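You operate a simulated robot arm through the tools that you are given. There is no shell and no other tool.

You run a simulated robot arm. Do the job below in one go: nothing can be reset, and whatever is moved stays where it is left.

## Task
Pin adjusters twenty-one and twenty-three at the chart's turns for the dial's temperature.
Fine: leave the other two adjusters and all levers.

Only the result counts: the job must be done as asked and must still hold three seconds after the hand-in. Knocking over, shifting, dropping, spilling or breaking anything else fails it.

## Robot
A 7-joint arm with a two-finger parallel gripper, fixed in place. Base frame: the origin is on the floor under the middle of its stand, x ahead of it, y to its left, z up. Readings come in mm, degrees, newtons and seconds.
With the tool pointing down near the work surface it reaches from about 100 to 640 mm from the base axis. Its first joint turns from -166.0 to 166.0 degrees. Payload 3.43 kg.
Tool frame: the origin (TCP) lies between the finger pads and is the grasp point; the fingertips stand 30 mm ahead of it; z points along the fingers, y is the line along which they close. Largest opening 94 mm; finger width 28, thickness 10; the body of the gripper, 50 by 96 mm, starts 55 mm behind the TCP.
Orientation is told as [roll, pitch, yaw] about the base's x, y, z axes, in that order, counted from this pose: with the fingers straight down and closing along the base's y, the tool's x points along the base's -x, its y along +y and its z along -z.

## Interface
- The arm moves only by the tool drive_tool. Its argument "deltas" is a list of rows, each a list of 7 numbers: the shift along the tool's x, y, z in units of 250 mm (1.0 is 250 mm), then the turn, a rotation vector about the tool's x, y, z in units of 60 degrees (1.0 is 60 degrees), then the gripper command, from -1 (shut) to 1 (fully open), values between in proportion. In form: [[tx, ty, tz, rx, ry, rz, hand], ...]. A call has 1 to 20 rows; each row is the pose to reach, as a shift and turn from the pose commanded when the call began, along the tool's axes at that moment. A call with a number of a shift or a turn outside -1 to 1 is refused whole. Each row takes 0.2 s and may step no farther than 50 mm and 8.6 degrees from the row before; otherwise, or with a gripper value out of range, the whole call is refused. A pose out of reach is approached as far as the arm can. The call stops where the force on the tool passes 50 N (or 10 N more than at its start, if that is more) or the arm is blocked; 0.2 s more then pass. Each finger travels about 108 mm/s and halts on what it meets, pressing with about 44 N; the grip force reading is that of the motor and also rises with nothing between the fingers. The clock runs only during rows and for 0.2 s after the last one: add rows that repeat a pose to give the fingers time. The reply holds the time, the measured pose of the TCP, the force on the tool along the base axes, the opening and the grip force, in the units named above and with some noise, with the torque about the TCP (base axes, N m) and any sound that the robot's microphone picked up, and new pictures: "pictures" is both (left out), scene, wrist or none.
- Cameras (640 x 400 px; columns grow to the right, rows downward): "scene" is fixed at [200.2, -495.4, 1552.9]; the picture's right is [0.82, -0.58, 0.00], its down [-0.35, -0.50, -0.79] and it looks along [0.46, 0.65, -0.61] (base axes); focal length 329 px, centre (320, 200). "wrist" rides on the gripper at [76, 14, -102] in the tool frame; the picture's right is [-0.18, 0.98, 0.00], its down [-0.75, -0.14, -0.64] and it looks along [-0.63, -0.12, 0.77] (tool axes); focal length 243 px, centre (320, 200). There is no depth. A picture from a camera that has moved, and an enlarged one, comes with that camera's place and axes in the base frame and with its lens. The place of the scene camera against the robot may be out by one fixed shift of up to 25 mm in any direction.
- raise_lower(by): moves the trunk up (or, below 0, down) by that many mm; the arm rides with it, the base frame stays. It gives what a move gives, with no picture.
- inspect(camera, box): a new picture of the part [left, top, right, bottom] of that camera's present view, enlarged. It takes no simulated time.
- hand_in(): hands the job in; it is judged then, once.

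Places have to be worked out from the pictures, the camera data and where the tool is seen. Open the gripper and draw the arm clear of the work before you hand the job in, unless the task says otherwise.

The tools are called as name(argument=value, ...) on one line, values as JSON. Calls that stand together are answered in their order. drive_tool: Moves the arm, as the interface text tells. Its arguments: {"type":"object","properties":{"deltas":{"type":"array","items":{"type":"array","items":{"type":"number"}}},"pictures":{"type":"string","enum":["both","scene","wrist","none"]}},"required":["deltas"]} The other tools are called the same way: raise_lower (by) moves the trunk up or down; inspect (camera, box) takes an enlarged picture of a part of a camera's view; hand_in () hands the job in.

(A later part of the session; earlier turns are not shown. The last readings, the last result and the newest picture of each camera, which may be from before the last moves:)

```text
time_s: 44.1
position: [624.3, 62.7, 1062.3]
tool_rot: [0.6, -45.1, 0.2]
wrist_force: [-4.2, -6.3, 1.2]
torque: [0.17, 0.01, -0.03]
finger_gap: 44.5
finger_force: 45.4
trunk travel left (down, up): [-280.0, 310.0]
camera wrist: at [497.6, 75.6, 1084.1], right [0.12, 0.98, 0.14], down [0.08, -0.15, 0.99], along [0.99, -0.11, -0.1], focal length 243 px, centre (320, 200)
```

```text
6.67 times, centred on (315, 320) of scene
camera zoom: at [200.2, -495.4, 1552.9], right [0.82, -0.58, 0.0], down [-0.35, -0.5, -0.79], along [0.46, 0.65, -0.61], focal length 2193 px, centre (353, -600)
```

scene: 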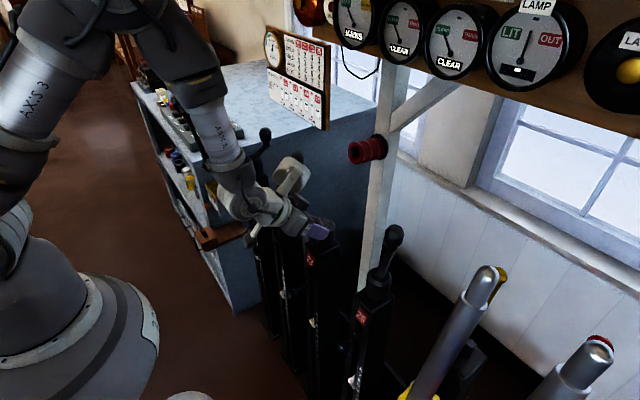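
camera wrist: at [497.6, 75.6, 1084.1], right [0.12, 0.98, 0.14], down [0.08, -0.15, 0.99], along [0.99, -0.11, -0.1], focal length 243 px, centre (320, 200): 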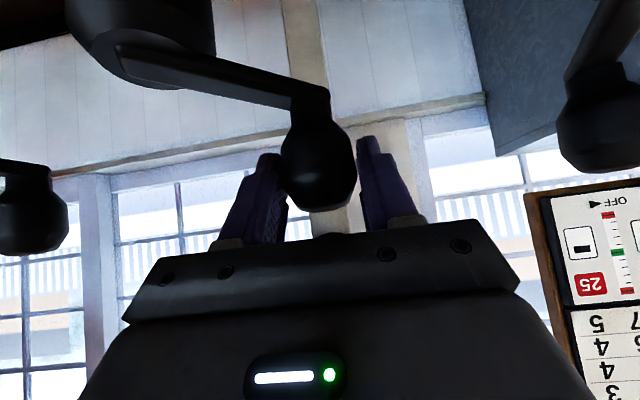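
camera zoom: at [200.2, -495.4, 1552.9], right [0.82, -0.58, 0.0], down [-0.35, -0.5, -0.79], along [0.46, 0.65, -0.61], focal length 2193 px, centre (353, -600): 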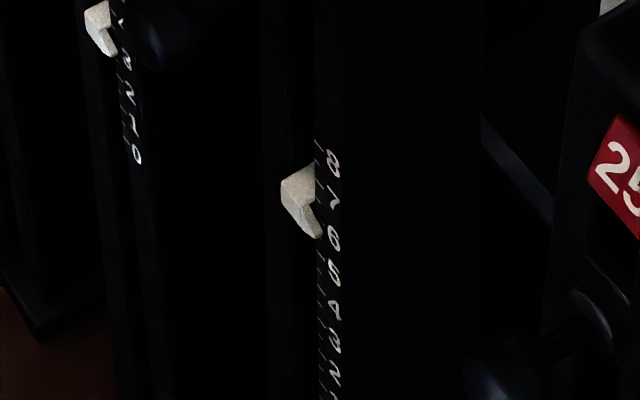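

0.9 turn done; only 30° left. I finish the arc so the knob returns to exactly where it was gripped.

drive_tool(deltas=[[-0.0283, -0.0336, 0.0283, 0, 0, 0, -0.3], [-0.052, -0.0736, 0.052, 0, 0, 0, -0.3], [-0.065, -0.1, 0.065, 0, 0, 0, -0.3], [-0.0718, -0.1168, 0.0718, 0, 0, 0, -0.3], [-0.0718, -0.1168, 0.0718, 0, 0, 0, -0.3]], pictures="wrist")

inspect(camera="scene", box=[295, 290, 335, 350])

```text
time_s: 45.3
position: [648.8, 34.1, 1063.0]
tool_rot: [0.5, -45.1, 0.3]
wrist_force: [-0.7, -0.4, 6.1]
torque: [0.0, -0.32, -0.01]
finger_gap: 44.6
finger_force: 44.9
trunk travel left (down, up): [-280.0, 310.0]
camera wrist: at [523.1, 47.3, 1083.9], right [0.12, 0.98, 0.14], down [0.08, -0.15, 0.99], along [0.99, -0.11, -0.09], focal length 243 px, centre (320, 200)
```

wrist: 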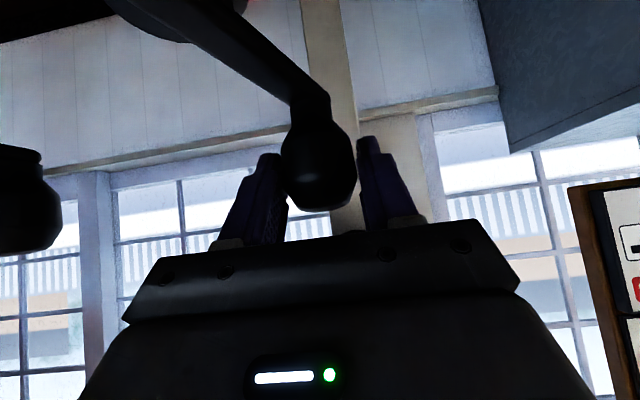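

```text
6.67 times, centred on (315, 320) of scene
camera zoom: at [200.2, -495.4, 1552.9], right [0.82, -0.58, 0.0], down [-0.35, -0.5, -0.79], along [0.46, 0.65, -0.61], focal length 2193 px, centre (353, -600)
```

zoom: 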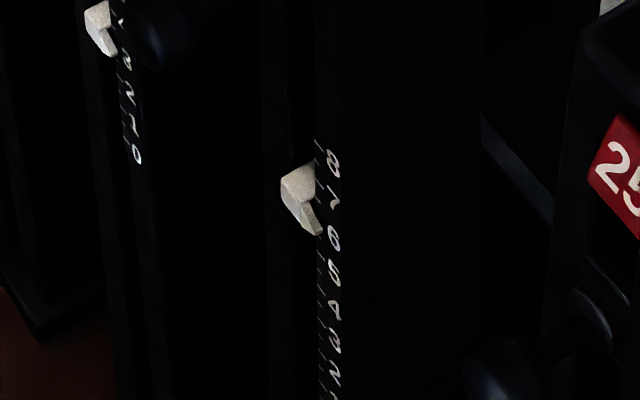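

Crank 23 is back at its starting angle and the pointer sits at 6. I open, withdraw along the tool axis and slide over to crank 21.

drive_tool(deltas=[[0, 0, 0, 0, 0, 0, 0.2], [0, 0, 0, 0, 0, 0, 1], [0, 0, 0, 0, 0, 0, 1], [0, 0, -0.12, 0, 0, 0, 1], [0, 0, -0.25, 0, 0, 0, 1], [0, 0, -0.38, 0, 0, 0, 1]], pictures="both")

inspect(camera="scene", box=[290, 170, 410, 330])

```text
time_s: 46.7
position: [580.5, 33.6, 1130.9]
tool_rot: [0.4, -44.9, 0.2]
wrist_force: [-0.3, 0.2, 0.3]
torque: [0.0, 0.0, -0.01]
finger_gap: 93.8
finger_force: 0.1
trunk travel left (down, up): [-280.0, 310.0]
camera wrist: at [455.1, 46.9, 1151.4], right [0.12, 0.98, 0.14], down [0.08, -0.15, 0.99], along [0.99, -0.11, -0.1], focal length 243 px, centre (320, 200)
```

scene: 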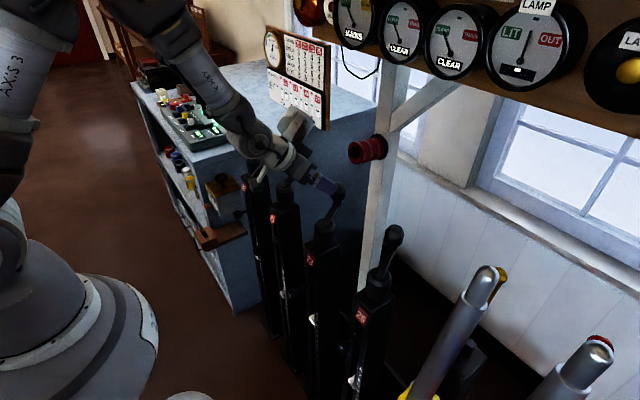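
wrist: 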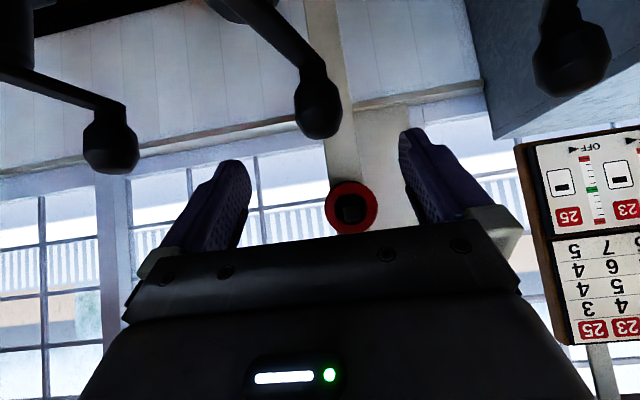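

```text
2.50 times, centred on (350, 250) of scene
camera zoom: at [200.2, -495.4, 1552.9], right [0.82, -0.58, 0.0], down [-0.35, -0.5, -0.79], along [0.46, 0.65, -0.61], focal length 822 px, centre (245, 75)
```

zoom: 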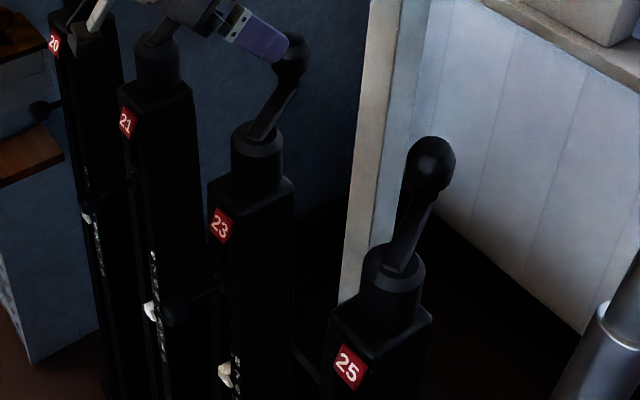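

Crank 23 stayed put. I slide over 200 mm to crank 21 at a safe height and take a look before gripping.

drive_tool(deltas=[[0, 0.18, 0, 0, 0, 0, 1], [0, 0.36, 0, 0, 0, 0, 1], [0, 0.54, 0, 0, 0, 0, 1], [0, 0.72, 0, 0, 0, 0, 1], [0, 0.8, 0.06, 0, 0, 0, 1], [0, 0.8, 0.2, 0, 0, 0, 1]], pictures="wrist")

```text
time_s: 48.1
position: [616.6, 233.6, 1095.9]
tool_rot: [0.4, -44.9, 0.2]
wrist_force: [-0.1, 0.1, 0.6]
torque: [0.04, -0.02, 0.01]
finger_gap: 94.1
finger_force: 0.1
trunk travel left (down, up): [-280.0, 310.0]
camera wrist: at [490.2, 246.6, 1116.0], right [0.12, 0.98, 0.14], down [0.08, -0.15, 0.99], along [0.99, -0.11, -0.1], focal length 243 px, centre (320, 200)
```

wrist: 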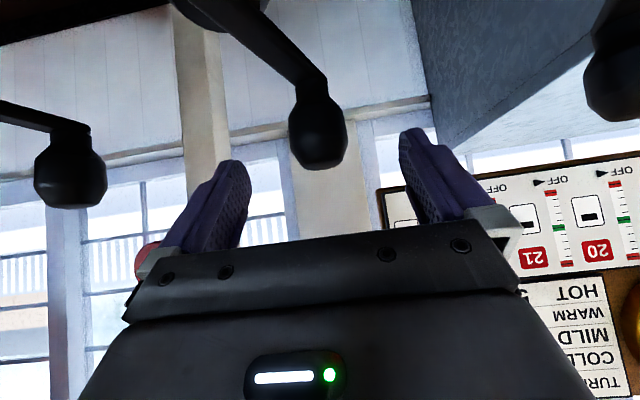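

Knob 21 is centred. I advance to the same relative grip as on 23 and close.

drive_tool(deltas=[[0, 0, 0.1, 0, 0, 0, 1], [0, 0, 0.19, 0, 0, 0, 1], [0, 0, 0.19, 0, 0, 0, 0.2], [0, 0, 0.19, 0, 0, 0, -0.3], [0, 0, 0.19, 0, 0, 0, -0.3], [0, 0, 0.19, 0, 0, 0, -0.3]], pictures="wrist")

```text
time_s: 49.5
position: [649.3, 234.5, 1063.7]
tool_rot: [0.5, -45.1, 0.1]
wrist_force: [1.4, 0.0, 0.4]
torque: [-0.08, 0.01, 0.01]
finger_gap: 44.4
finger_force: 45.1
trunk travel left (down, up): [-280.0, 310.0]
camera wrist: at [523.1, 246.8, 1083.5], right [0.12, 0.98, 0.14], down [0.08, -0.15, 0.99], along [0.99, -0.11, -0.1], focal length 243 px, centre (320, 200)
```

wrist: 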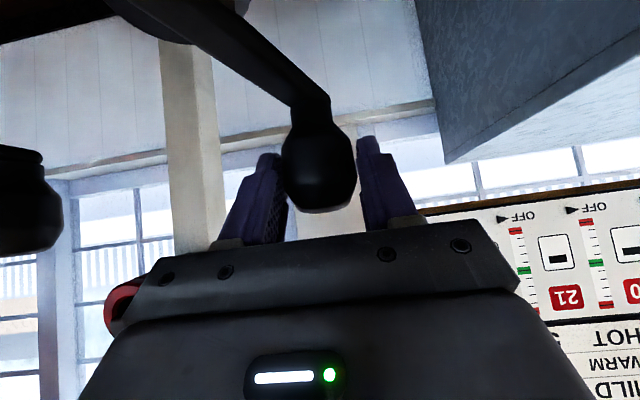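

Gripped well at the rest position. Now I turn crank 21 clockwise through the first 90° using the refined circle (centre ≈ (581.5, 200.5), R ≈ 75.5).

drive_tool(deltas=[[-0.0129, -0.0494, 0.0129, 0, 0, 0, -0.3], [-0.0196, -0.1012, 0.0196, 0, 0, 0, -0.3], [-0.0198, -0.1538, 0.0198, 0, 0, 0, -0.3], [-0.0135, -0.2057, 0.0135, 0, 0, 0, -0.3], [-0.0009, -0.2553, 0.0009, 0, 0, 0, -0.3], [0.0175, -0.301, -0.0175, 0, 0, 0, -0.3], [0.0413, -0.3415, -0.0413, 0, 0, 0, -0.3], [0.0697, -0.3756, -0.0697, 0, 0, 0, -0.3], [0.1018, -0.4021, -0.1018, 0, 0, 0, -0.3]], pictures="wrist")

inspect(camera="scene", box=[268, 265, 304, 325])

```text
time_s: 51.5
position: [613.8, 132.3, 1062.7]
tool_rot: [0.6, -45.1, 0.1]
wrist_force: [2.9, -8.3, 23.7]
torque: [-0.02, -0.18, -0.07]
finger_gap: 44.8
finger_force: 44.8
trunk travel left (down, up): [-280.0, 310.0]
camera wrist: at [486.8, 144.6, 1083.1], right [0.12, 0.98, 0.14], down [0.08, -0.15, 0.99], along [0.99, -0.11, -0.09], focal length 243 px, centre (320, 200)
```

wrist: 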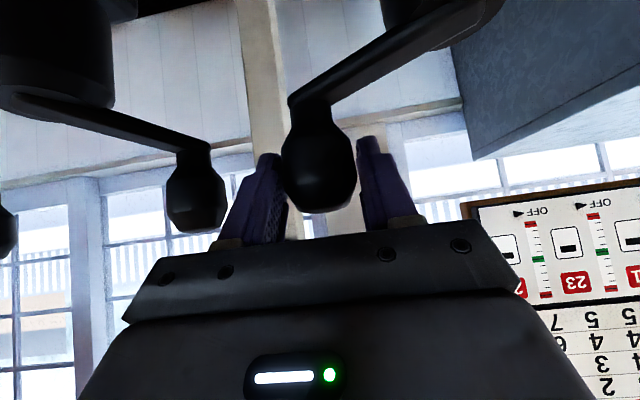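

```text
6.67 times, centred on (286, 295) of scene
camera zoom: at [200.2, -495.4, 1552.9], right [0.82, -0.58, 0.0], down [-0.35, -0.5, -0.79], along [0.46, 0.65, -0.61], focal length 2193 px, centre (547, -433)
```

zoom: 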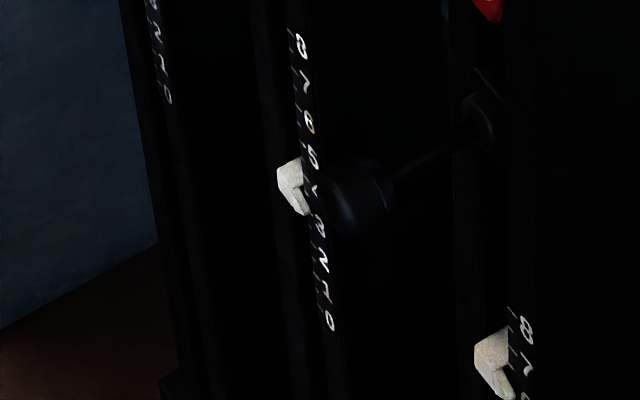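

Pointer is rising and lateral forces are small; vertical load suggests lifting ~2.5 mm. I continue the second quarter turn.

drive_tool(deltas=[[0.0307, -0.0183, -0.0392, 0, 0, 0, -0.3], [0.0645, -0.0277, -0.0786, 0, 0, 0, -0.3], [0.1017, -0.028, -0.1158, 0, 0, 0, -0.3], [0.1384, -0.0191, -0.1525, 0, 0, 0, -0.3], [0.1734, -0.0013, -0.1876, 0, 0, 0, -0.3], [0.2057, 0.0248, -0.2199, 0, 0, 0, -0.3], [0.2344, 0.0584, -0.2485, 0, 0, 0, -0.3], [0.2584, 0.0985, -0.2726, 0, 0, 0, -0.3], [0.2772, 0.144, -0.2914, 0, 0, 0, -0.3]], pictures="wrist")

```text
time_s: 53.5
position: [513.5, 167.6, 1063.3]
tool_rot: [0.4, -44.8, 0.3]
wrist_force: [-0.3, -1.1, -16.0]
torque: [-0.11, 0.62, 0.01]
finger_gap: 44.6
finger_force: 45.5
trunk travel left (down, up): [-280.0, 310.0]
camera wrist: at [388.1, 181.7, 1083.8], right [0.12, 0.98, 0.14], down [0.08, -0.15, 0.99], along [0.99, -0.11, -0.1], focal length 243 px, centre (320, 200)
```

wrist: 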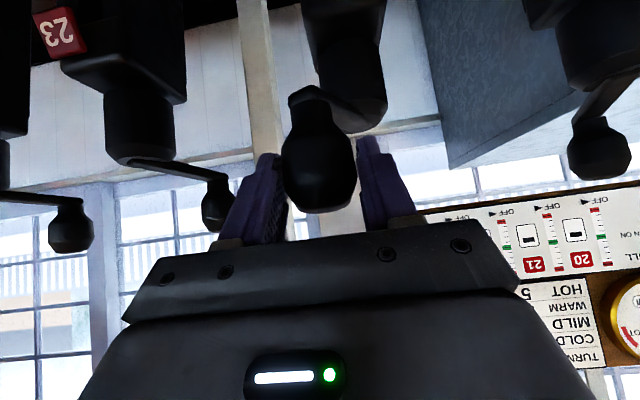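

Half a turn done with hardly any lateral force. Third quarter next, lowering 2 mm again.

drive_tool(deltas=[[0.0158, 0.0494, -0.0101, 0, 0, 0, -0.3], [0.0252, 0.1012, -0.0139, 0, 0, 0, -0.3], [0.0254, 0.1538, -0.0141, 0, 0, 0, -0.3], [0.0191, 0.2057, -0.0078, 0, 0, 0, -0.3], [0.0066, 0.2553, 0.0047, 0, 0, 0, -0.3], [-0.0118, 0.301, 0.0232, 0, 0, 0, -0.3], [-0.0356, 0.3415, 0.0469, 0, 0, 0, -0.3], [-0.064, 0.3756, 0.0753, 0, 0, 0, -0.3], [-0.0961, 0.4021, 0.1074, 0, 0, 0, -0.3]], pictures="wrist")

inspect(camera="scene", box=[268, 265, 304, 325])

```text
time_s: 55.5
position: [549.6, 266.4, 1063.4]
tool_rot: [0.6, -45.1, 0.0]
wrist_force: [6.1, -10.1, 0.9]
torque: [-0.27, -0.13, -0.11]
finger_gap: 44.7
finger_force: 45.0
trunk travel left (down, up): [-280.0, 310.0]
camera wrist: at [423.6, 280.9, 1083.6], right [0.12, 0.98, 0.14], down [0.08, -0.15, 0.99], along [0.99, -0.11, -0.1], focal length 243 px, centre (320, 200)
```

wrist: 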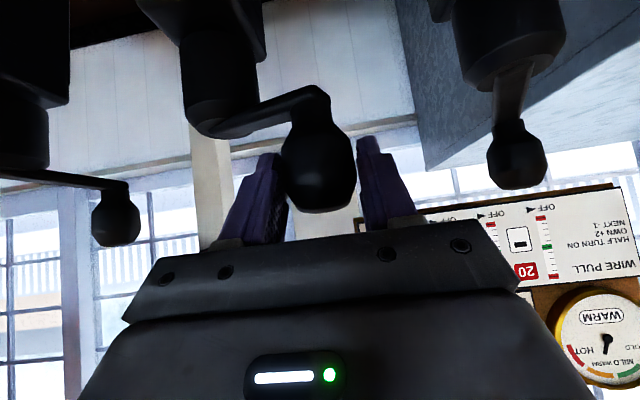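

```text
6.67 times, centred on (286, 295) of scene
camera zoom: at [200.2, -495.4, 1552.9], right [0.82, -0.58, 0.0], down [-0.35, -0.5, -0.79], along [0.46, 0.65, -0.61], focal length 2193 px, centre (547, -433)
```

zoom: 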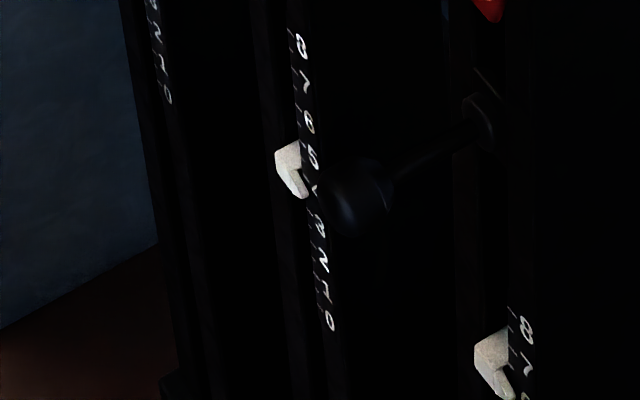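

Three quarters done. The last quarter returns the knob to its starting position.

drive_tool(deltas=[[-0.0349, 0.0183, 0.0349, 0, 0, 0, -0.3], [-0.0701, 0.0277, 0.073, 0, 0, 0, -0.3], [-0.1074, 0.028, 0.1102, 0, 0, 0, -0.3], [-0.144, 0.0191, 0.1469, 0, 0, 0, -0.3], [-0.1791, 0.0013, 0.1819, 0, 0, 0, -0.3], [-0.2114, -0.0248, 0.2142, 0, 0, 0, -0.3], [-0.24, -0.0584, 0.2429, 0, 0, 0, -0.3], [-0.2641, -0.0985, 0.2669, 0, 0, 0, -0.3], [-0.2829, -0.144, 0.2857, 0, 0, 0, -0.3], [-0.2829, -0.144, 0.2857, 0, 0, 0, -0.3]], pictures="wrist")

inspect(camera="scene", box=[268, 265, 304, 325])

```text
time_s: 57.7
position: [648.0, 233.7, 1063.6]
tool_rot: [0.6, -45.1, 0.3]
wrist_force: [-3.3, -2.3, 4.2]
torque: [0.13, 0.2, -0.04]
finger_gap: 44.6
finger_force: 45.5
trunk travel left (down, up): [-280.0, 310.0]
camera wrist: at [522.7, 247.2, 1083.3], right [0.12, 0.98, 0.14], down [0.08, -0.15, 0.99], along [0.99, -0.11, -0.1], focal length 243 px, centre (320, 200)
```

wrist: 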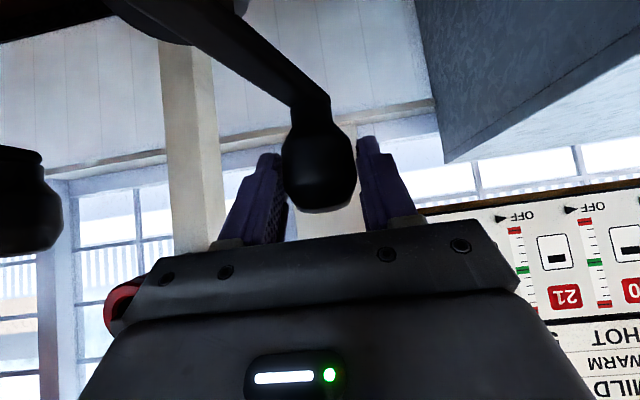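

```text
6.67 times, centred on (286, 295) of scene
camera zoom: at [200.2, -495.4, 1552.9], right [0.82, -0.58, 0.0], down [-0.35, -0.5, -0.79], along [0.46, 0.65, -0.61], focal length 2193 px, centre (547, -433)
```

zoom: 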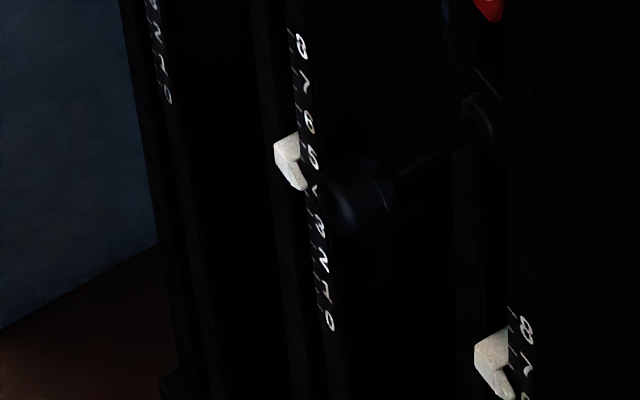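

Pointer 21 now sits at 4 and the crank is at its original angle. I open, withdraw and move back in front of the post for the pins.

drive_tool(deltas=[[0, 0, 0, 0, 0, 0, 0.2], [0, 0, 0, 0, 0, 0, 1], [0, 0, 0, 0, 0, 0, 1], [0, 0, -0.12, 0, 0, 0, 1], [0, 0, -0.25, 0, 0, 0, 1], [0, 0, -0.38, 0, 0, 0, 1], [0.12, -0.035, -0.48, 0, 0, 0, 1], [0.24, -0.07, -0.58, 0, 0, 0, 1], [0.36, -0.105, -0.68, 0, 0, 0, 1], [0.4864, -0.138, -0.7805, 0, 0, 0, 1]], pictures="both")

inspect(camera="scene", box=[250, 130, 400, 330])

```text
time_s: 59.9
position: [423.9, 196.1, 1114.4]
tool_rot: [0.4, -45.1, 0.2]
wrist_force: [0.3, 0.1, 0.0]
torque: [0.0, -0.01, -0.03]
finger_gap: 94.1
finger_force: 0.1
trunk travel left (down, up): [-280.0, 310.0]
camera wrist: at [296.9, 210.2, 1134.4], right [0.12, 0.98, 0.14], down [0.08, -0.15, 0.99], along [0.99, -0.11, -0.1], focal length 243 px, centre (320, 200)
```

scene: 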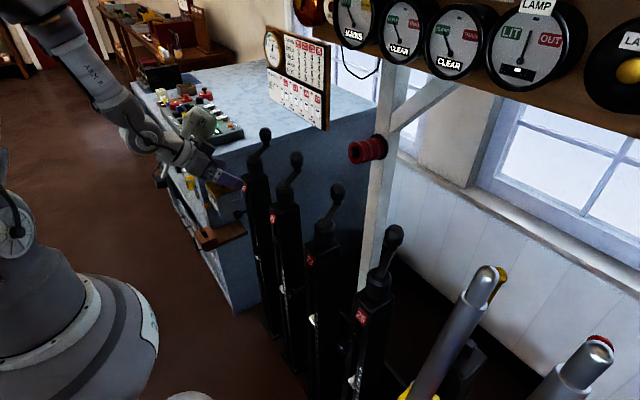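
wrist: 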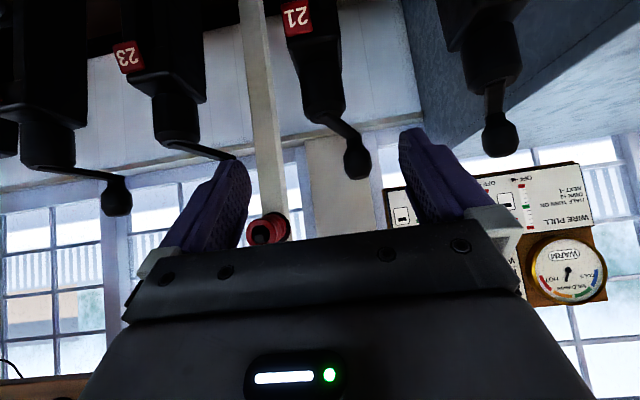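

```text
2.00 times, centred on (325, 230) of scene
camera zoom: at [200.2, -495.4, 1552.9], right [0.82, -0.58, 0.0], down [-0.35, -0.5, -0.79], along [0.46, 0.65, -0.61], focal length 658 px, centre (310, 140)
```

zoom: 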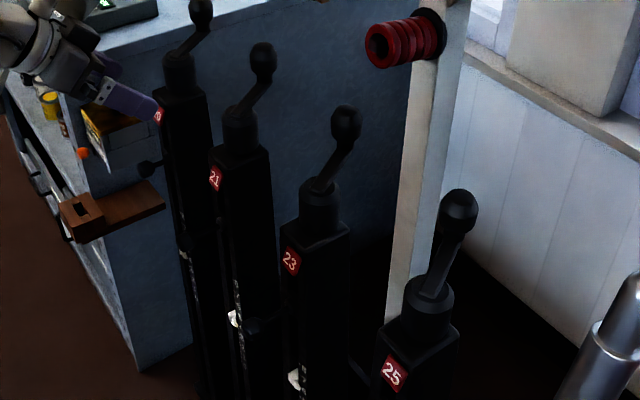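

All cranks look aligned. I lower the trunk again to pin height in front of post 21.

raise_lower(by=-260)

inspect(camera="wrist", box=[0, 0, 640, 400])

inspect(camera="wrist", box=[230, 60, 420, 240])

```text
time_s: 62.6
position: [423.7, 197.6, 854.4]
tool_rot: [0.5, -45.0, 0.2]
wrist_force: [0.3, -0.1, 0.9]
torque: [0.02, 0.0, 0.01]
finger_gap: 93.9
finger_force: 0.0
trunk travel left (down, up): [-20.0, 570.0]
```

```text
1.00 times, centred on (320, 200) of wrist (not enlarged: the box is as wide or as high as the picture)
camera zoom: at [297.7, 210.4, 874.2], right [0.12, 0.98, 0.14], down [0.08, -0.15, 0.99], along [0.99, -0.11, -0.1], focal length 243 px, centre (320, 200)
```

zoom: 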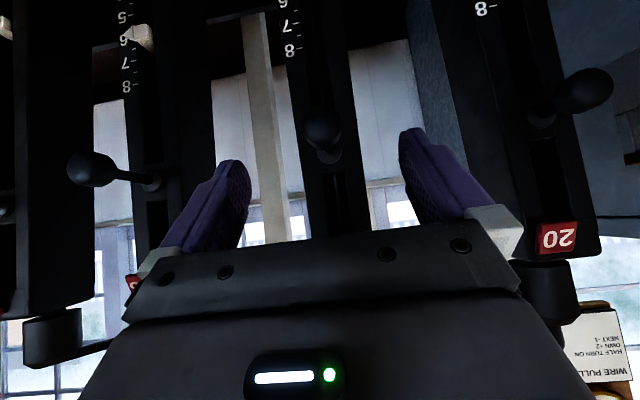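

```text
2.22 times, centred on (325, 150) of wrist
camera zoom: at [297.7, 210.4, 874.2], right [0.12, 0.98, 0.14], down [0.08, -0.15, 0.99], along [0.99, -0.11, -0.1], focal length 539 px, centre (309, 311)
```

zoom: 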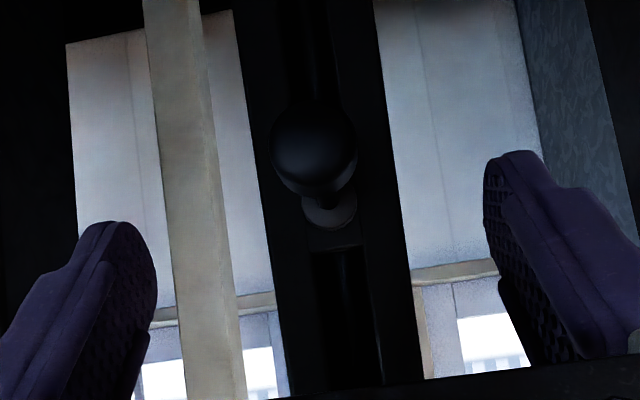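

Pin 21's knob (pulled out) is at about (481, 200, 799). I straddle and grip it.

drive_tool(deltas=[[-0.002, 0.003, 0.1, 0, 0, 0, 1], [-0.004, 0.006, 0.2, 0, 0, 0, 1], [-0.0071, 0.008, 0.287, 0, 0, 0, 1], [-0.0071, 0.008, 0.287, 0, 0, 0, 0], [-0.0071, 0.008, 0.287, 0, 0, 0, -0.7], [-0.0071, 0.008, 0.287, 0, 0, 0, -0.7], [-0.0071, 0.008, 0.287, 0, 0, 0, -0.7]], pictures="wrist")

```text
time_s: 64.2
position: [476.6, 199.4, 804.2]
tool_rot: [0.5, -45.0, 0.1]
wrist_force: [-0.7, -0.7, -2.9]
torque: [-0.02, -0.22, 0.02]
finger_gap: 32.6
finger_force: 45.5
trunk travel left (down, up): [-20.0, 570.0]
camera wrist: at [350.0, 213.1, 824.3], right [0.12, 0.98, 0.14], down [0.08, -0.15, 0.99], along [0.99, -0.11, -0.1], focal length 243 px, centre (320, 200)
```

wrist: 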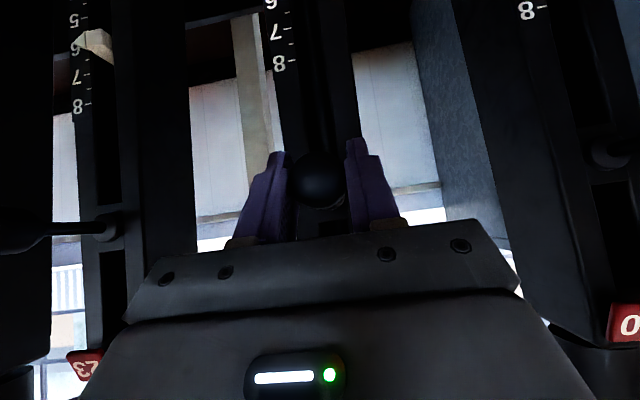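

Gripped. I push the pin straight in (+x) in small steps, 22 mm in all, watching for force.

drive_tool(deltas=[[-0.01414, 0, 0.01414, 0, 0, 0, -0.7], [-0.02828, 0, 0.02828, 0, 0, 0, -0.7], [-0.04243, 0, 0.04243, 0, 0, 0, -0.7], [-0.05374, 0, 0.05374, 0, 0, 0, -0.7], [-0.06222, 0, 0.06222, 0, 0, 0, -0.7], [-0.06222, 0, 0.06222, 0, 0, 0, -0.7]], pictures="both")

inspect(camera="scene", box=[225, 190, 345, 310])

```text
time_s: 65.6
position: [498.8, 199.3, 804.1]
tool_rot: [0.4, -45.0, 0.2]
wrist_force: [-2.0, -5.7, -13.3]
torque: [-0.02, -0.17, 0.03]
finger_gap: 32.4
finger_force: 45.2
trunk travel left (down, up): [-20.0, 570.0]
camera wrist: at [371.9, 213.1, 824.3], right [0.12, 0.98, 0.14], down [0.08, -0.15, 0.99], along [0.99, -0.11, -0.1], focal length 243 px, centre (320, 200)
```

scene: 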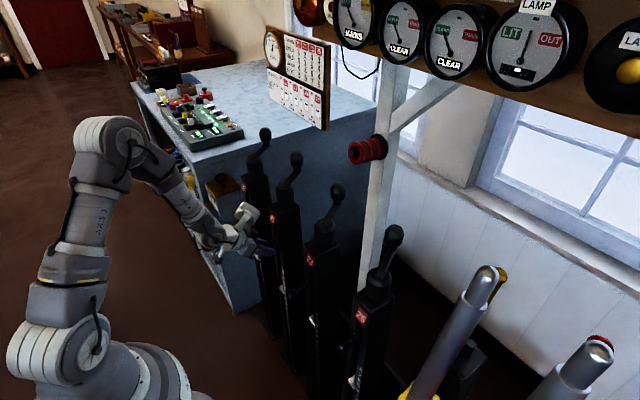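
wrist: 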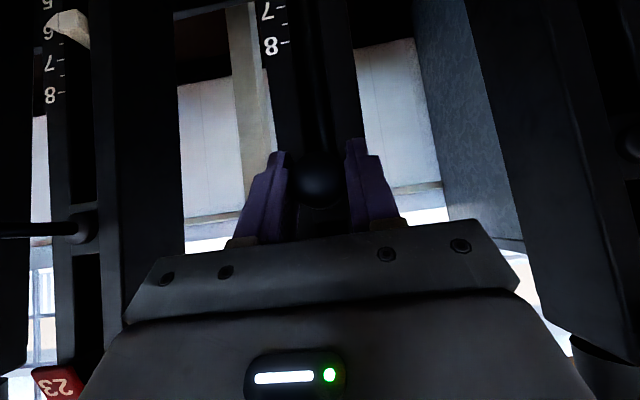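

```text
3.33 times, centred on (285, 250) of scene
camera zoom: at [200.2, -495.4, 1552.9], right [0.82, -0.58, 0.0], down [-0.35, -0.5, -0.79], along [0.46, 0.65, -0.61], focal length 1096 px, centre (437, 33)
```

zoom: 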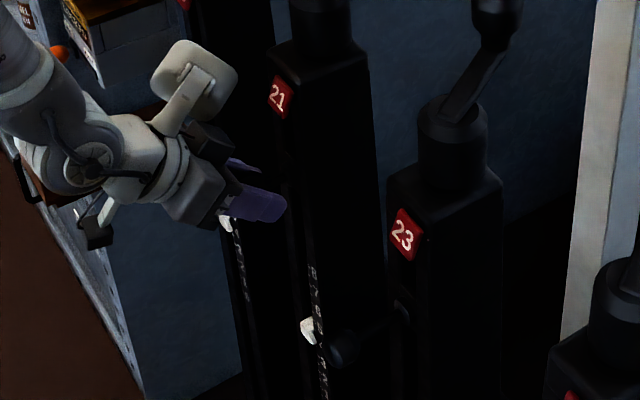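

The pin slid in to its original depth with little force. I push a few millimetres more to feel whether it's seated against its stop.

drive_tool(deltas=[[-0.00566, 0, 0.00566, 0, 0, 0, -0.7], [-0.01131, 0, 0.01131, 0, 0, 0, -0.7], [-0.01131, 0, 0.01131, 0, 0, 0, -0.7]], pictures="wrist")

```text
time_s: 66.4
position: [499.7, 200.1, 802.3]
tool_rot: [0.5, -44.7, 0.4]
wrist_force: [-30.2, -6.5, -17.6]
torque: [0.04, 0.13, 0.1]
finger_gap: 32.1
finger_force: 44.8
trunk travel left (down, up): [-20.0, 570.0]
camera wrist: at [372.5, 213.0, 824.6], right [0.12, 0.98, 0.13], down [0.09, -0.14, 0.99], along [0.99, -0.11, -0.1], focal length 243 px, centre (320, 200)
```

wrist: 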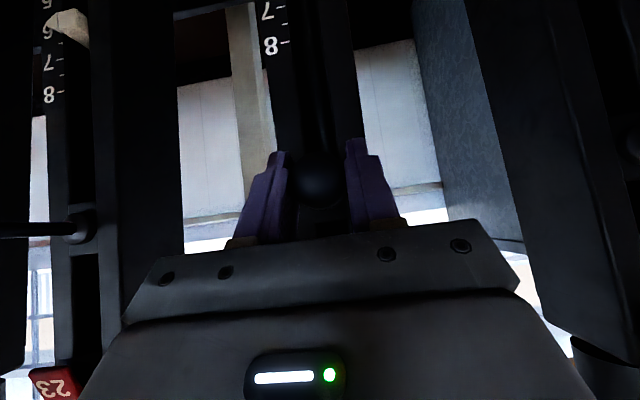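

Force rose to 30 N with no further travel: pin 21 is seated at its stop. I relax the push, open and back away, then look.

drive_tool(deltas=[[0.01131, 0, -0.01131, 0, 0, 0, -0.7], [0.01131, 0, -0.01131, 0, 0, 0, 0.2], [0.01131, 0, -0.01131, 0, 0, 0, 1], [0.01131, 0, -0.01131, 0, 0, 0, 1], [0.0, 0, -0.1, 0, 0, 0, 1], [0.0, 0, -0.25, 0, 0, 0, 1]], pictures="both")

inspect(camera="scene", box=[225, 190, 345, 310])

inspect(camera="wrist", box=[230, 60, 420, 240])

```text
time_s: 67.8
position: [456.8, 198.8, 850.9]
tool_rot: [0.5, -45.0, 0.2]
wrist_force: [-0.1, 0.6, -0.4]
torque: [0.0, -0.02, -0.02]
finger_gap: 94.1
finger_force: 0.0
trunk travel left (down, up): [-20.0, 570.0]
camera wrist: at [331.1, 212.4, 869.2], right [0.12, 0.98, 0.14], down [0.08, -0.15, 0.99], along [0.99, -0.11, -0.1], focal length 243 px, centre (320, 200)
```

scene: 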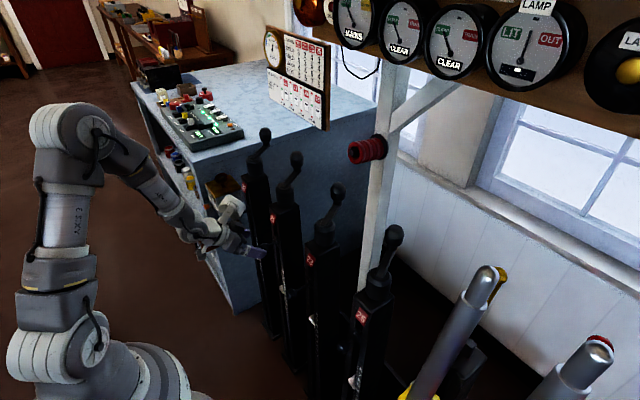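
wrist: 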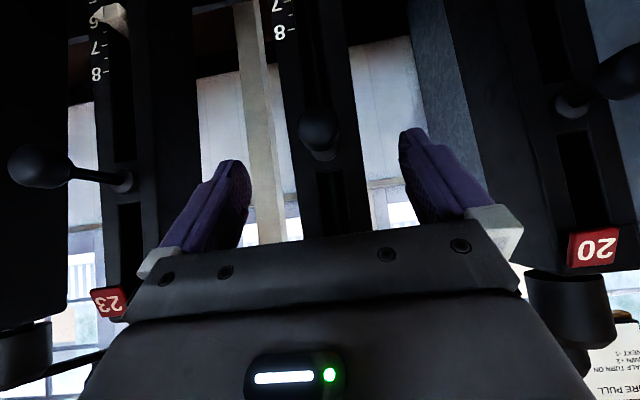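

```text
3.33 times, centred on (285, 250) of scene
camera zoom: at [200.2, -495.4, 1552.9], right [0.82, -0.58, 0.0], down [-0.35, -0.5, -0.79], along [0.46, 0.65, -0.61], focal length 1096 px, centre (437, 33)
```

zoom: 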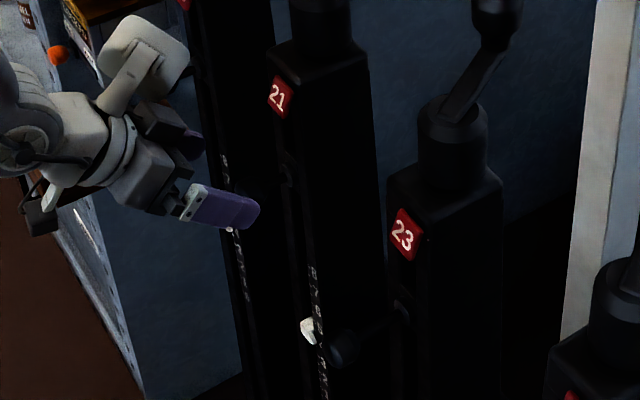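

```text
2.22 times, centred on (325, 150) of wrist
camera zoom: at [331.1, 212.4, 869.2], right [0.12, 0.98, 0.14], down [0.08, -0.15, 0.99], along [0.99, -0.11, -0.1], focal length 539 px, centre (309, 311)
```

zoom: 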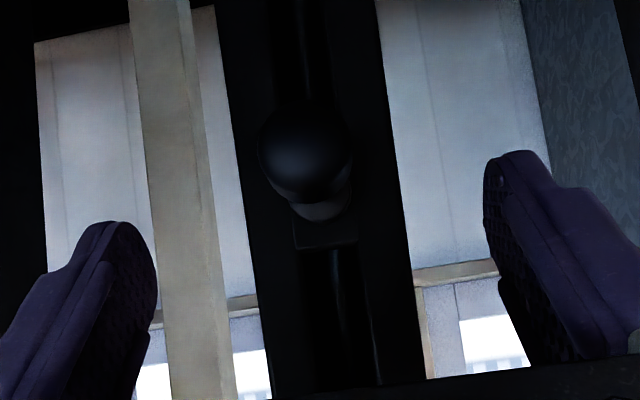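

Pin 21's knob is back to its original (pinned) depth. Now I lift a little with the trunk, slide to post 23 and come back down.

raise_lower(by=40)

drive_tool(deltas=[[0, -0.19, 0, 0, 0, 0, 1], [0, -0.38, 0, 0, 0, 0, 1], [0, -0.57, 0, 0, 0, 0, 1], [0, -0.76, 0, 0, 0, 0, 1], [0, -0.8, 0, 0, 0, 0, 1]], pictures="wrist")

```text
time_s: 68.6
position: [457.3, 198.9, 888.3]
tool_rot: [0.5, -45.0, 0.1]
wrist_force: [-0.2, 0.7, -0.4]
torque: [-0.01, -0.02, -0.06]
finger_gap: 94.0
finger_force: 0.1
trunk travel left (down, up): [-60.0, 530.0]
```

```text
time_s: 69.8
position: [459.2, -1.9, 887.1]
tool_rot: [0.5, -45.1, 0.2]
wrist_force: [-0.1, 0.3, 0.3]
torque: [0.03, 0.06, 0.01]
finger_gap: 94.0
finger_force: 0.1
trunk travel left (down, up): [-60.0, 530.0]
camera wrist: at [332.7, 12.2, 907.9], right [0.12, 0.98, 0.14], down [0.08, -0.15, 0.99], along [0.99, -0.11, -0.1], focal length 243 px, centre (320, 200)
```

wrist: 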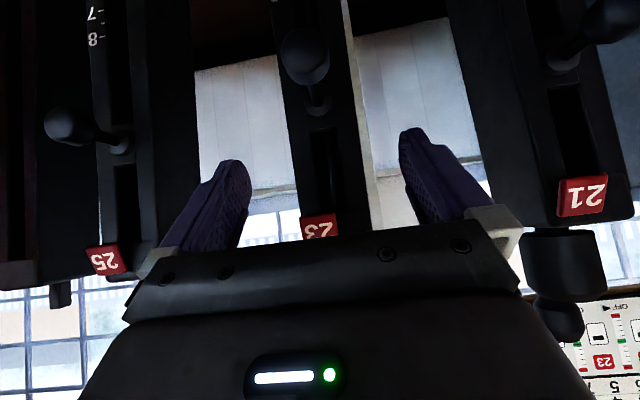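

In position before post 23. I lower the trunk back 40 mm and then advance to straddle and grip pin 23.

raise_lower(by=-40)

drive_tool(deltas=[[0.035, 0.002, 0.085, 0, 0, 0, 1], [0.0693, 0.003, 0.1711, 0, 0, 0, 1], [0.0693, 0.003, 0.1711, 0, 0, 0, 1]], pictures="wrist")

```text
time_s: 70.7
position: [459.1, -0.6, 847.7]
tool_rot: [0.6, -45.0, 0.2]
wrist_force: [-0.6, -0.4, -0.7]
torque: [0.02, -0.02, -0.04]
finger_gap: 94.2
finger_force: 0.1
trunk travel left (down, up): [-20.0, 570.0]
```

```text
time_s: 71.5
position: [478.0, 0.1, 803.6]
tool_rot: [0.5, -45.1, 0.3]
wrist_force: [0.0, -0.1, -1.4]
torque: [0.0, -0.01, 0.0]
finger_gap: 93.8
finger_force: 0.0
trunk travel left (down, up): [-20.0, 570.0]
camera wrist: at [351.3, 13.6, 824.0], right [0.12, 0.98, 0.14], down [0.08, -0.15, 0.99], along [0.99, -0.11, -0.1], focal length 243 px, centre (320, 200)
```

wrist: 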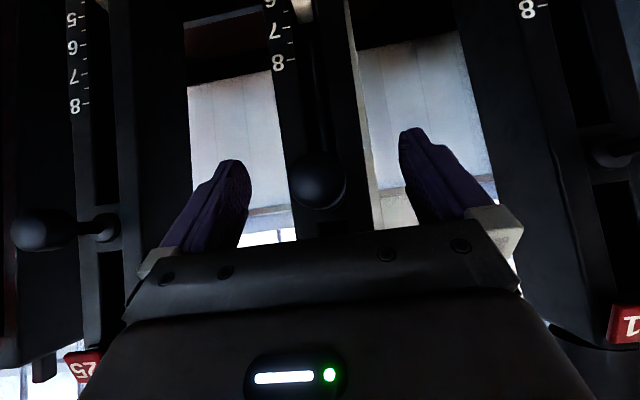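

Ball of pin 23 is centred between the fingers. I close on it and push it in 22 mm.

drive_tool(deltas=[[0, 0, 0, 0, 0, 0, 0], [0, 0, 0, 0, 0, 0, -0.7], [0, 0, 0, 0, 0, 0, -0.7], [0, 0, 0, 0, 0, 0, -0.7], [-0.01414, 0, 0.01414, 0, 0, 0, -0.7], [-0.02828, 0, 0.02828, 0, 0, 0, -0.7], [-0.04243, 0, 0.04243, 0, 0, 0, -0.7], [-0.05374, 0, 0.05374, 0, 0, 0, -0.7], [-0.05939, 0, 0.05939, 0, 0, 0, -0.7], [-0.05939, 0, 0.05939, 0, 0, 0, -0.7]], pictures="wrist")

```text
time_s: 73.7
position: [498.3, 0.7, 803.2]
tool_rot: [0.4, -44.9, 0.1]
wrist_force: [1.1, -8.3, -14.0]
torque: [-0.02, 0.16, 0.05]
finger_gap: 33.1
finger_force: 45.3
trunk travel left (down, up): [-20.0, 570.0]
camera wrist: at [372.4, 13.2, 824.4], right [0.12, 0.98, 0.14], down [0.08, -0.15, 0.99], along [0.99, -0.11, -0.1], focal length 243 px, centre (320, 200)
```

wrist: 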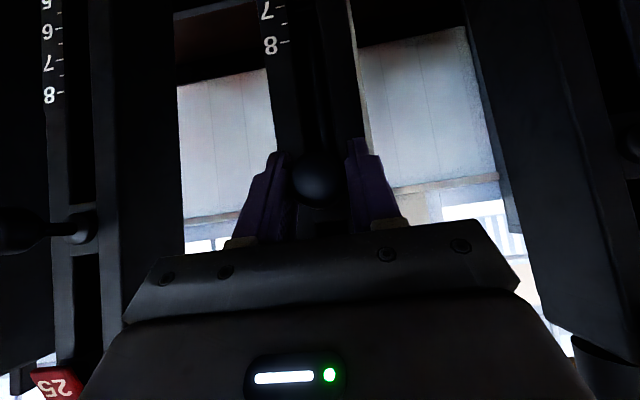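

Slid in freely again. I push 4 mm more to feel the stop.

drive_tool(deltas=[[-0.00566, 0, 0.00566, 0, 0, 0, -0.7], [-0.01131, 0, 0.01131, 0, 0, 0, -0.7], [-0.01131, 0, 0.01131, 0, 0, 0, -0.7]], pictures="none")

```text
time_s: 74.5
position: [498.8, -0.4, 802.6]
tool_rot: [0.5, -44.7, 0.1]
wrist_force: [-21.1, -10.2, -22.3]
torque: [-0.05, -0.05, 0.17]
finger_gap: 33.2
finger_force: 44.5
trunk travel left (down, up): [-20.0, 570.0]
```

It stopped at x≈499 with 21 N and rising — seated like 21. I relax, open, back off and inspect both pins and pointers.

drive_tool(deltas=[[-0.004, 0, 0.004, 0, 0, 0, -0.7], [0.01131, 0, -0.01131, 0, 0, 0, -0.7], [0.01131, 0, -0.01131, 0, 0, 0, 0.2], [0.01131, 0, -0.01131, 0, 0, 0, 1], [0.01131, 0, -0.01131, 0, 0, 0, 1], [-0.03, 0, -0.1, 0, 0, 0, 1], [-0.05, 0, -0.22, 0, 0, 0, 1]], pictures="both")

inspect(camera="wrist", box=[230, 60, 420, 240])

```text
time_s: 76.1
position: [471.6, 0.9, 852.2]
tool_rot: [0.5, -45.0, 0.2]
wrist_force: [-0.3, -0.4, -0.4]
torque: [-0.02, -0.01, -0.02]
finger_gap: 94.1
finger_force: 0.0
trunk travel left (down, up): [-20.0, 570.0]
camera wrist: at [345.9, 13.8, 873.2], right [0.12, 0.98, 0.14], down [0.08, -0.15, 0.99], along [0.99, -0.11, -0.1], focal length 243 px, centre (320, 200)
```

scene: 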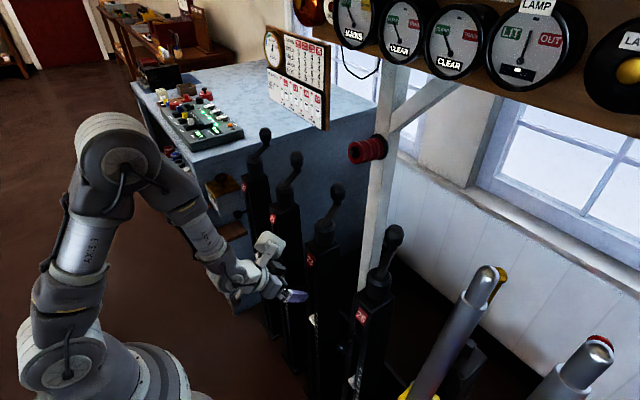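
wrist: 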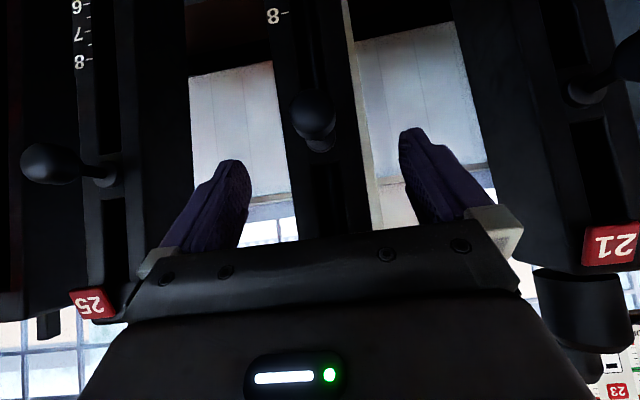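

```text
2.22 times, centred on (325, 150) of wrist
camera zoom: at [345.9, 13.8, 873.2], right [0.12, 0.98, 0.14], down [0.08, -0.15, 0.99], along [0.99, -0.11, -0.1], focal length 539 px, centre (309, 311)
```

zoom: 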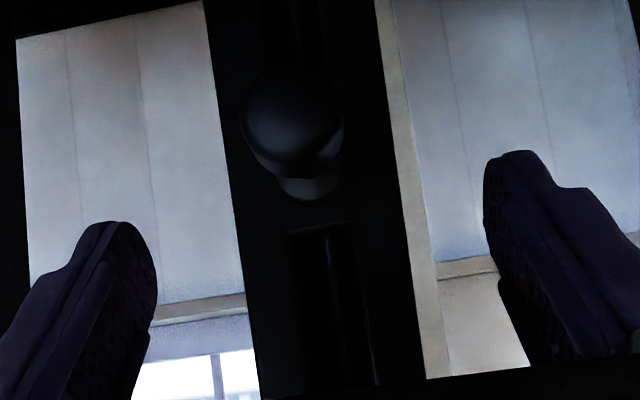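

Both pins look home. I raise the trunk, then untilt the tool while backing away, to verify scales and pins from the earlier viewpoint.

raise_lower(by=260)

drive_tool(deltas=[[-0.05, 0.05, -0.1, 0, 0.12, 0, 1], [-0.05, 0.12, -0.2, 0, 0.25, 0, 1], [-0.03, 0.2, -0.3, 0, 0.375, 0, 1], [0.0, 0.28, -0.4, 0, 0.5, 0, 1], [0.05, 0.35, -0.48, 0, 0.625, 0, 1], [0.12, 0.4, -0.55, 0, 0.75, 0, 1]], pictures="both")

```text
time_s: 78.7
position: [472.3, -0.3, 1113.1]
tool_rot: [0.4, -45.0, 0.2]
wrist_force: [-0.1, -0.4, -1.5]
torque: [0.01, 0.04, 0.03]
finger_gap: 93.7
finger_force: 0.0
trunk travel left (down, up): [-280.0, 310.0]
```

```text
time_s: 80.1
position: [354.3, 98.6, 1188.9]
tool_rot: [0.2, 0.1, 0.5]
wrist_force: [0.0, -0.8, 0.2]
torque: [0.0, 0.0, 0.02]
finger_gap: 93.9
finger_force: 0.0
trunk travel left (down, up): [-280.0, 310.0]
camera wrist: at [277.8, 112.5, 1293.2], right [0.17, 0.98, 0.01], down [0.76, -0.14, 0.64], along [0.63, -0.11, -0.77], focal length 243 px, centre (320, 200)
```

scene: 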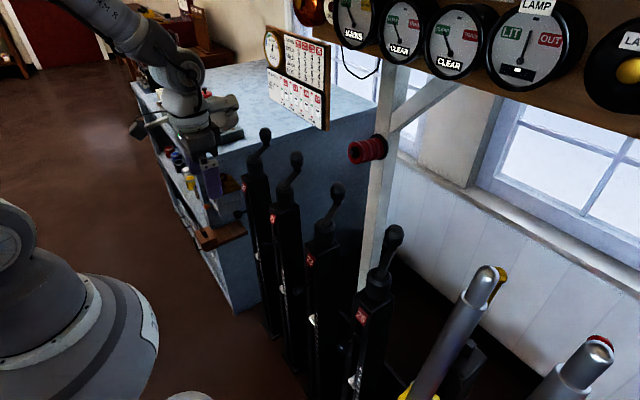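
wrist: 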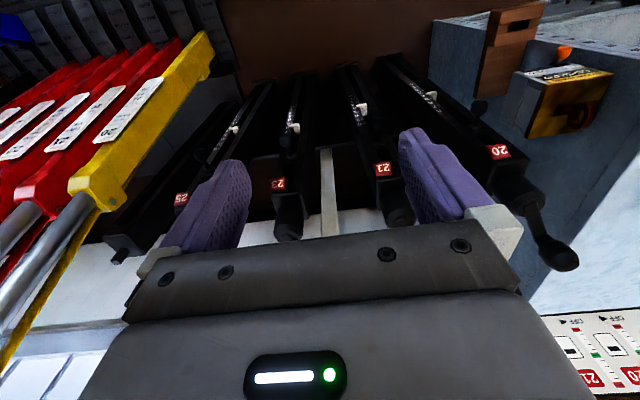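

Arm is clear. For a precise check of the pointers I lower the trunk once more to read the scales close up.

raise_lower(by=-270)

inspect(camera="wrist", box=[0, 0, 640, 400])

inspect(camera="wrist", box=[350, 110, 410, 220])

inspect(camera="wrist", box=[250, 130, 320, 235])

```text
time_s: 82.9
position: [354.7, 99.2, 918.2]
tool_rot: [0.3, 0.0, 0.6]
wrist_force: [0.5, -0.7, -0.1]
torque: [0.01, 0.02, 0.0]
finger_gap: 94.3
finger_force: 0.0
trunk travel left (down, up): [-10.0, 580.0]
```

```text
1.00 times, centred on (320, 200) of wrist (not enlarged: the box is as wide or as high as the picture)
camera zoom: at [277.9, 112.3, 1023.1], right [0.17, 0.98, 0.01], down [0.76, -0.14, 0.64], along [0.63, -0.11, -0.77], focal length 243 px, centre (320, 200)
```

zoom: 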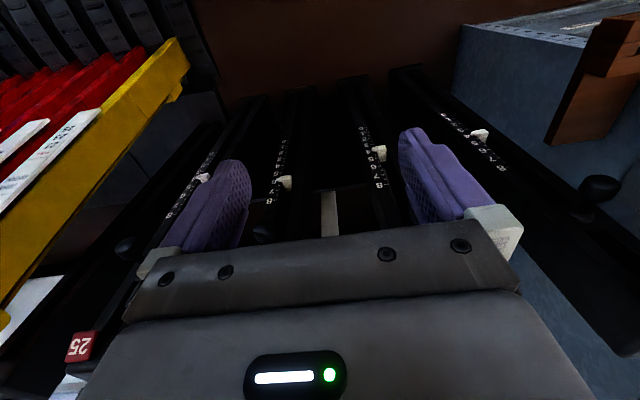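

```text
3.64 times, centred on (380, 165) of wrist
camera zoom: at [277.9, 112.3, 1023.1], right [0.17, 0.98, 0.01], down [0.76, -0.14, 0.64], along [0.63, -0.11, -0.77], focal length 882 px, centre (102, 327)
```

zoom: 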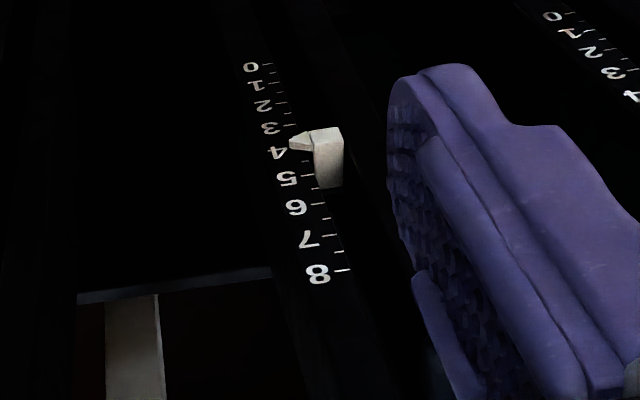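

```text
3.81 times, centred on (285, 182) of wrist
camera zoom: at [277.9, 112.3, 1023.1], right [0.17, 0.98, 0.01], down [0.76, -0.14, 0.64], along [0.63, -0.11, -0.77], focal length 924 px, centre (453, 267)
```

zoom: 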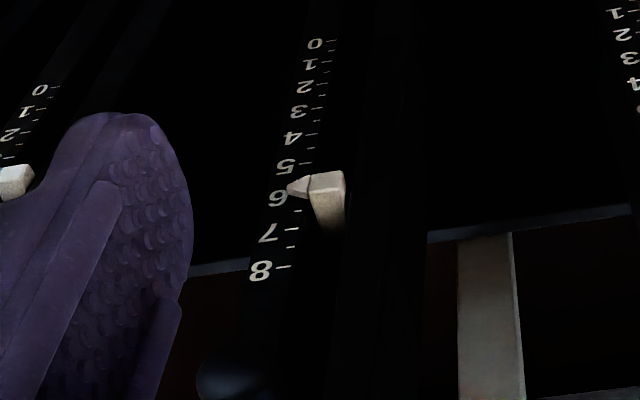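

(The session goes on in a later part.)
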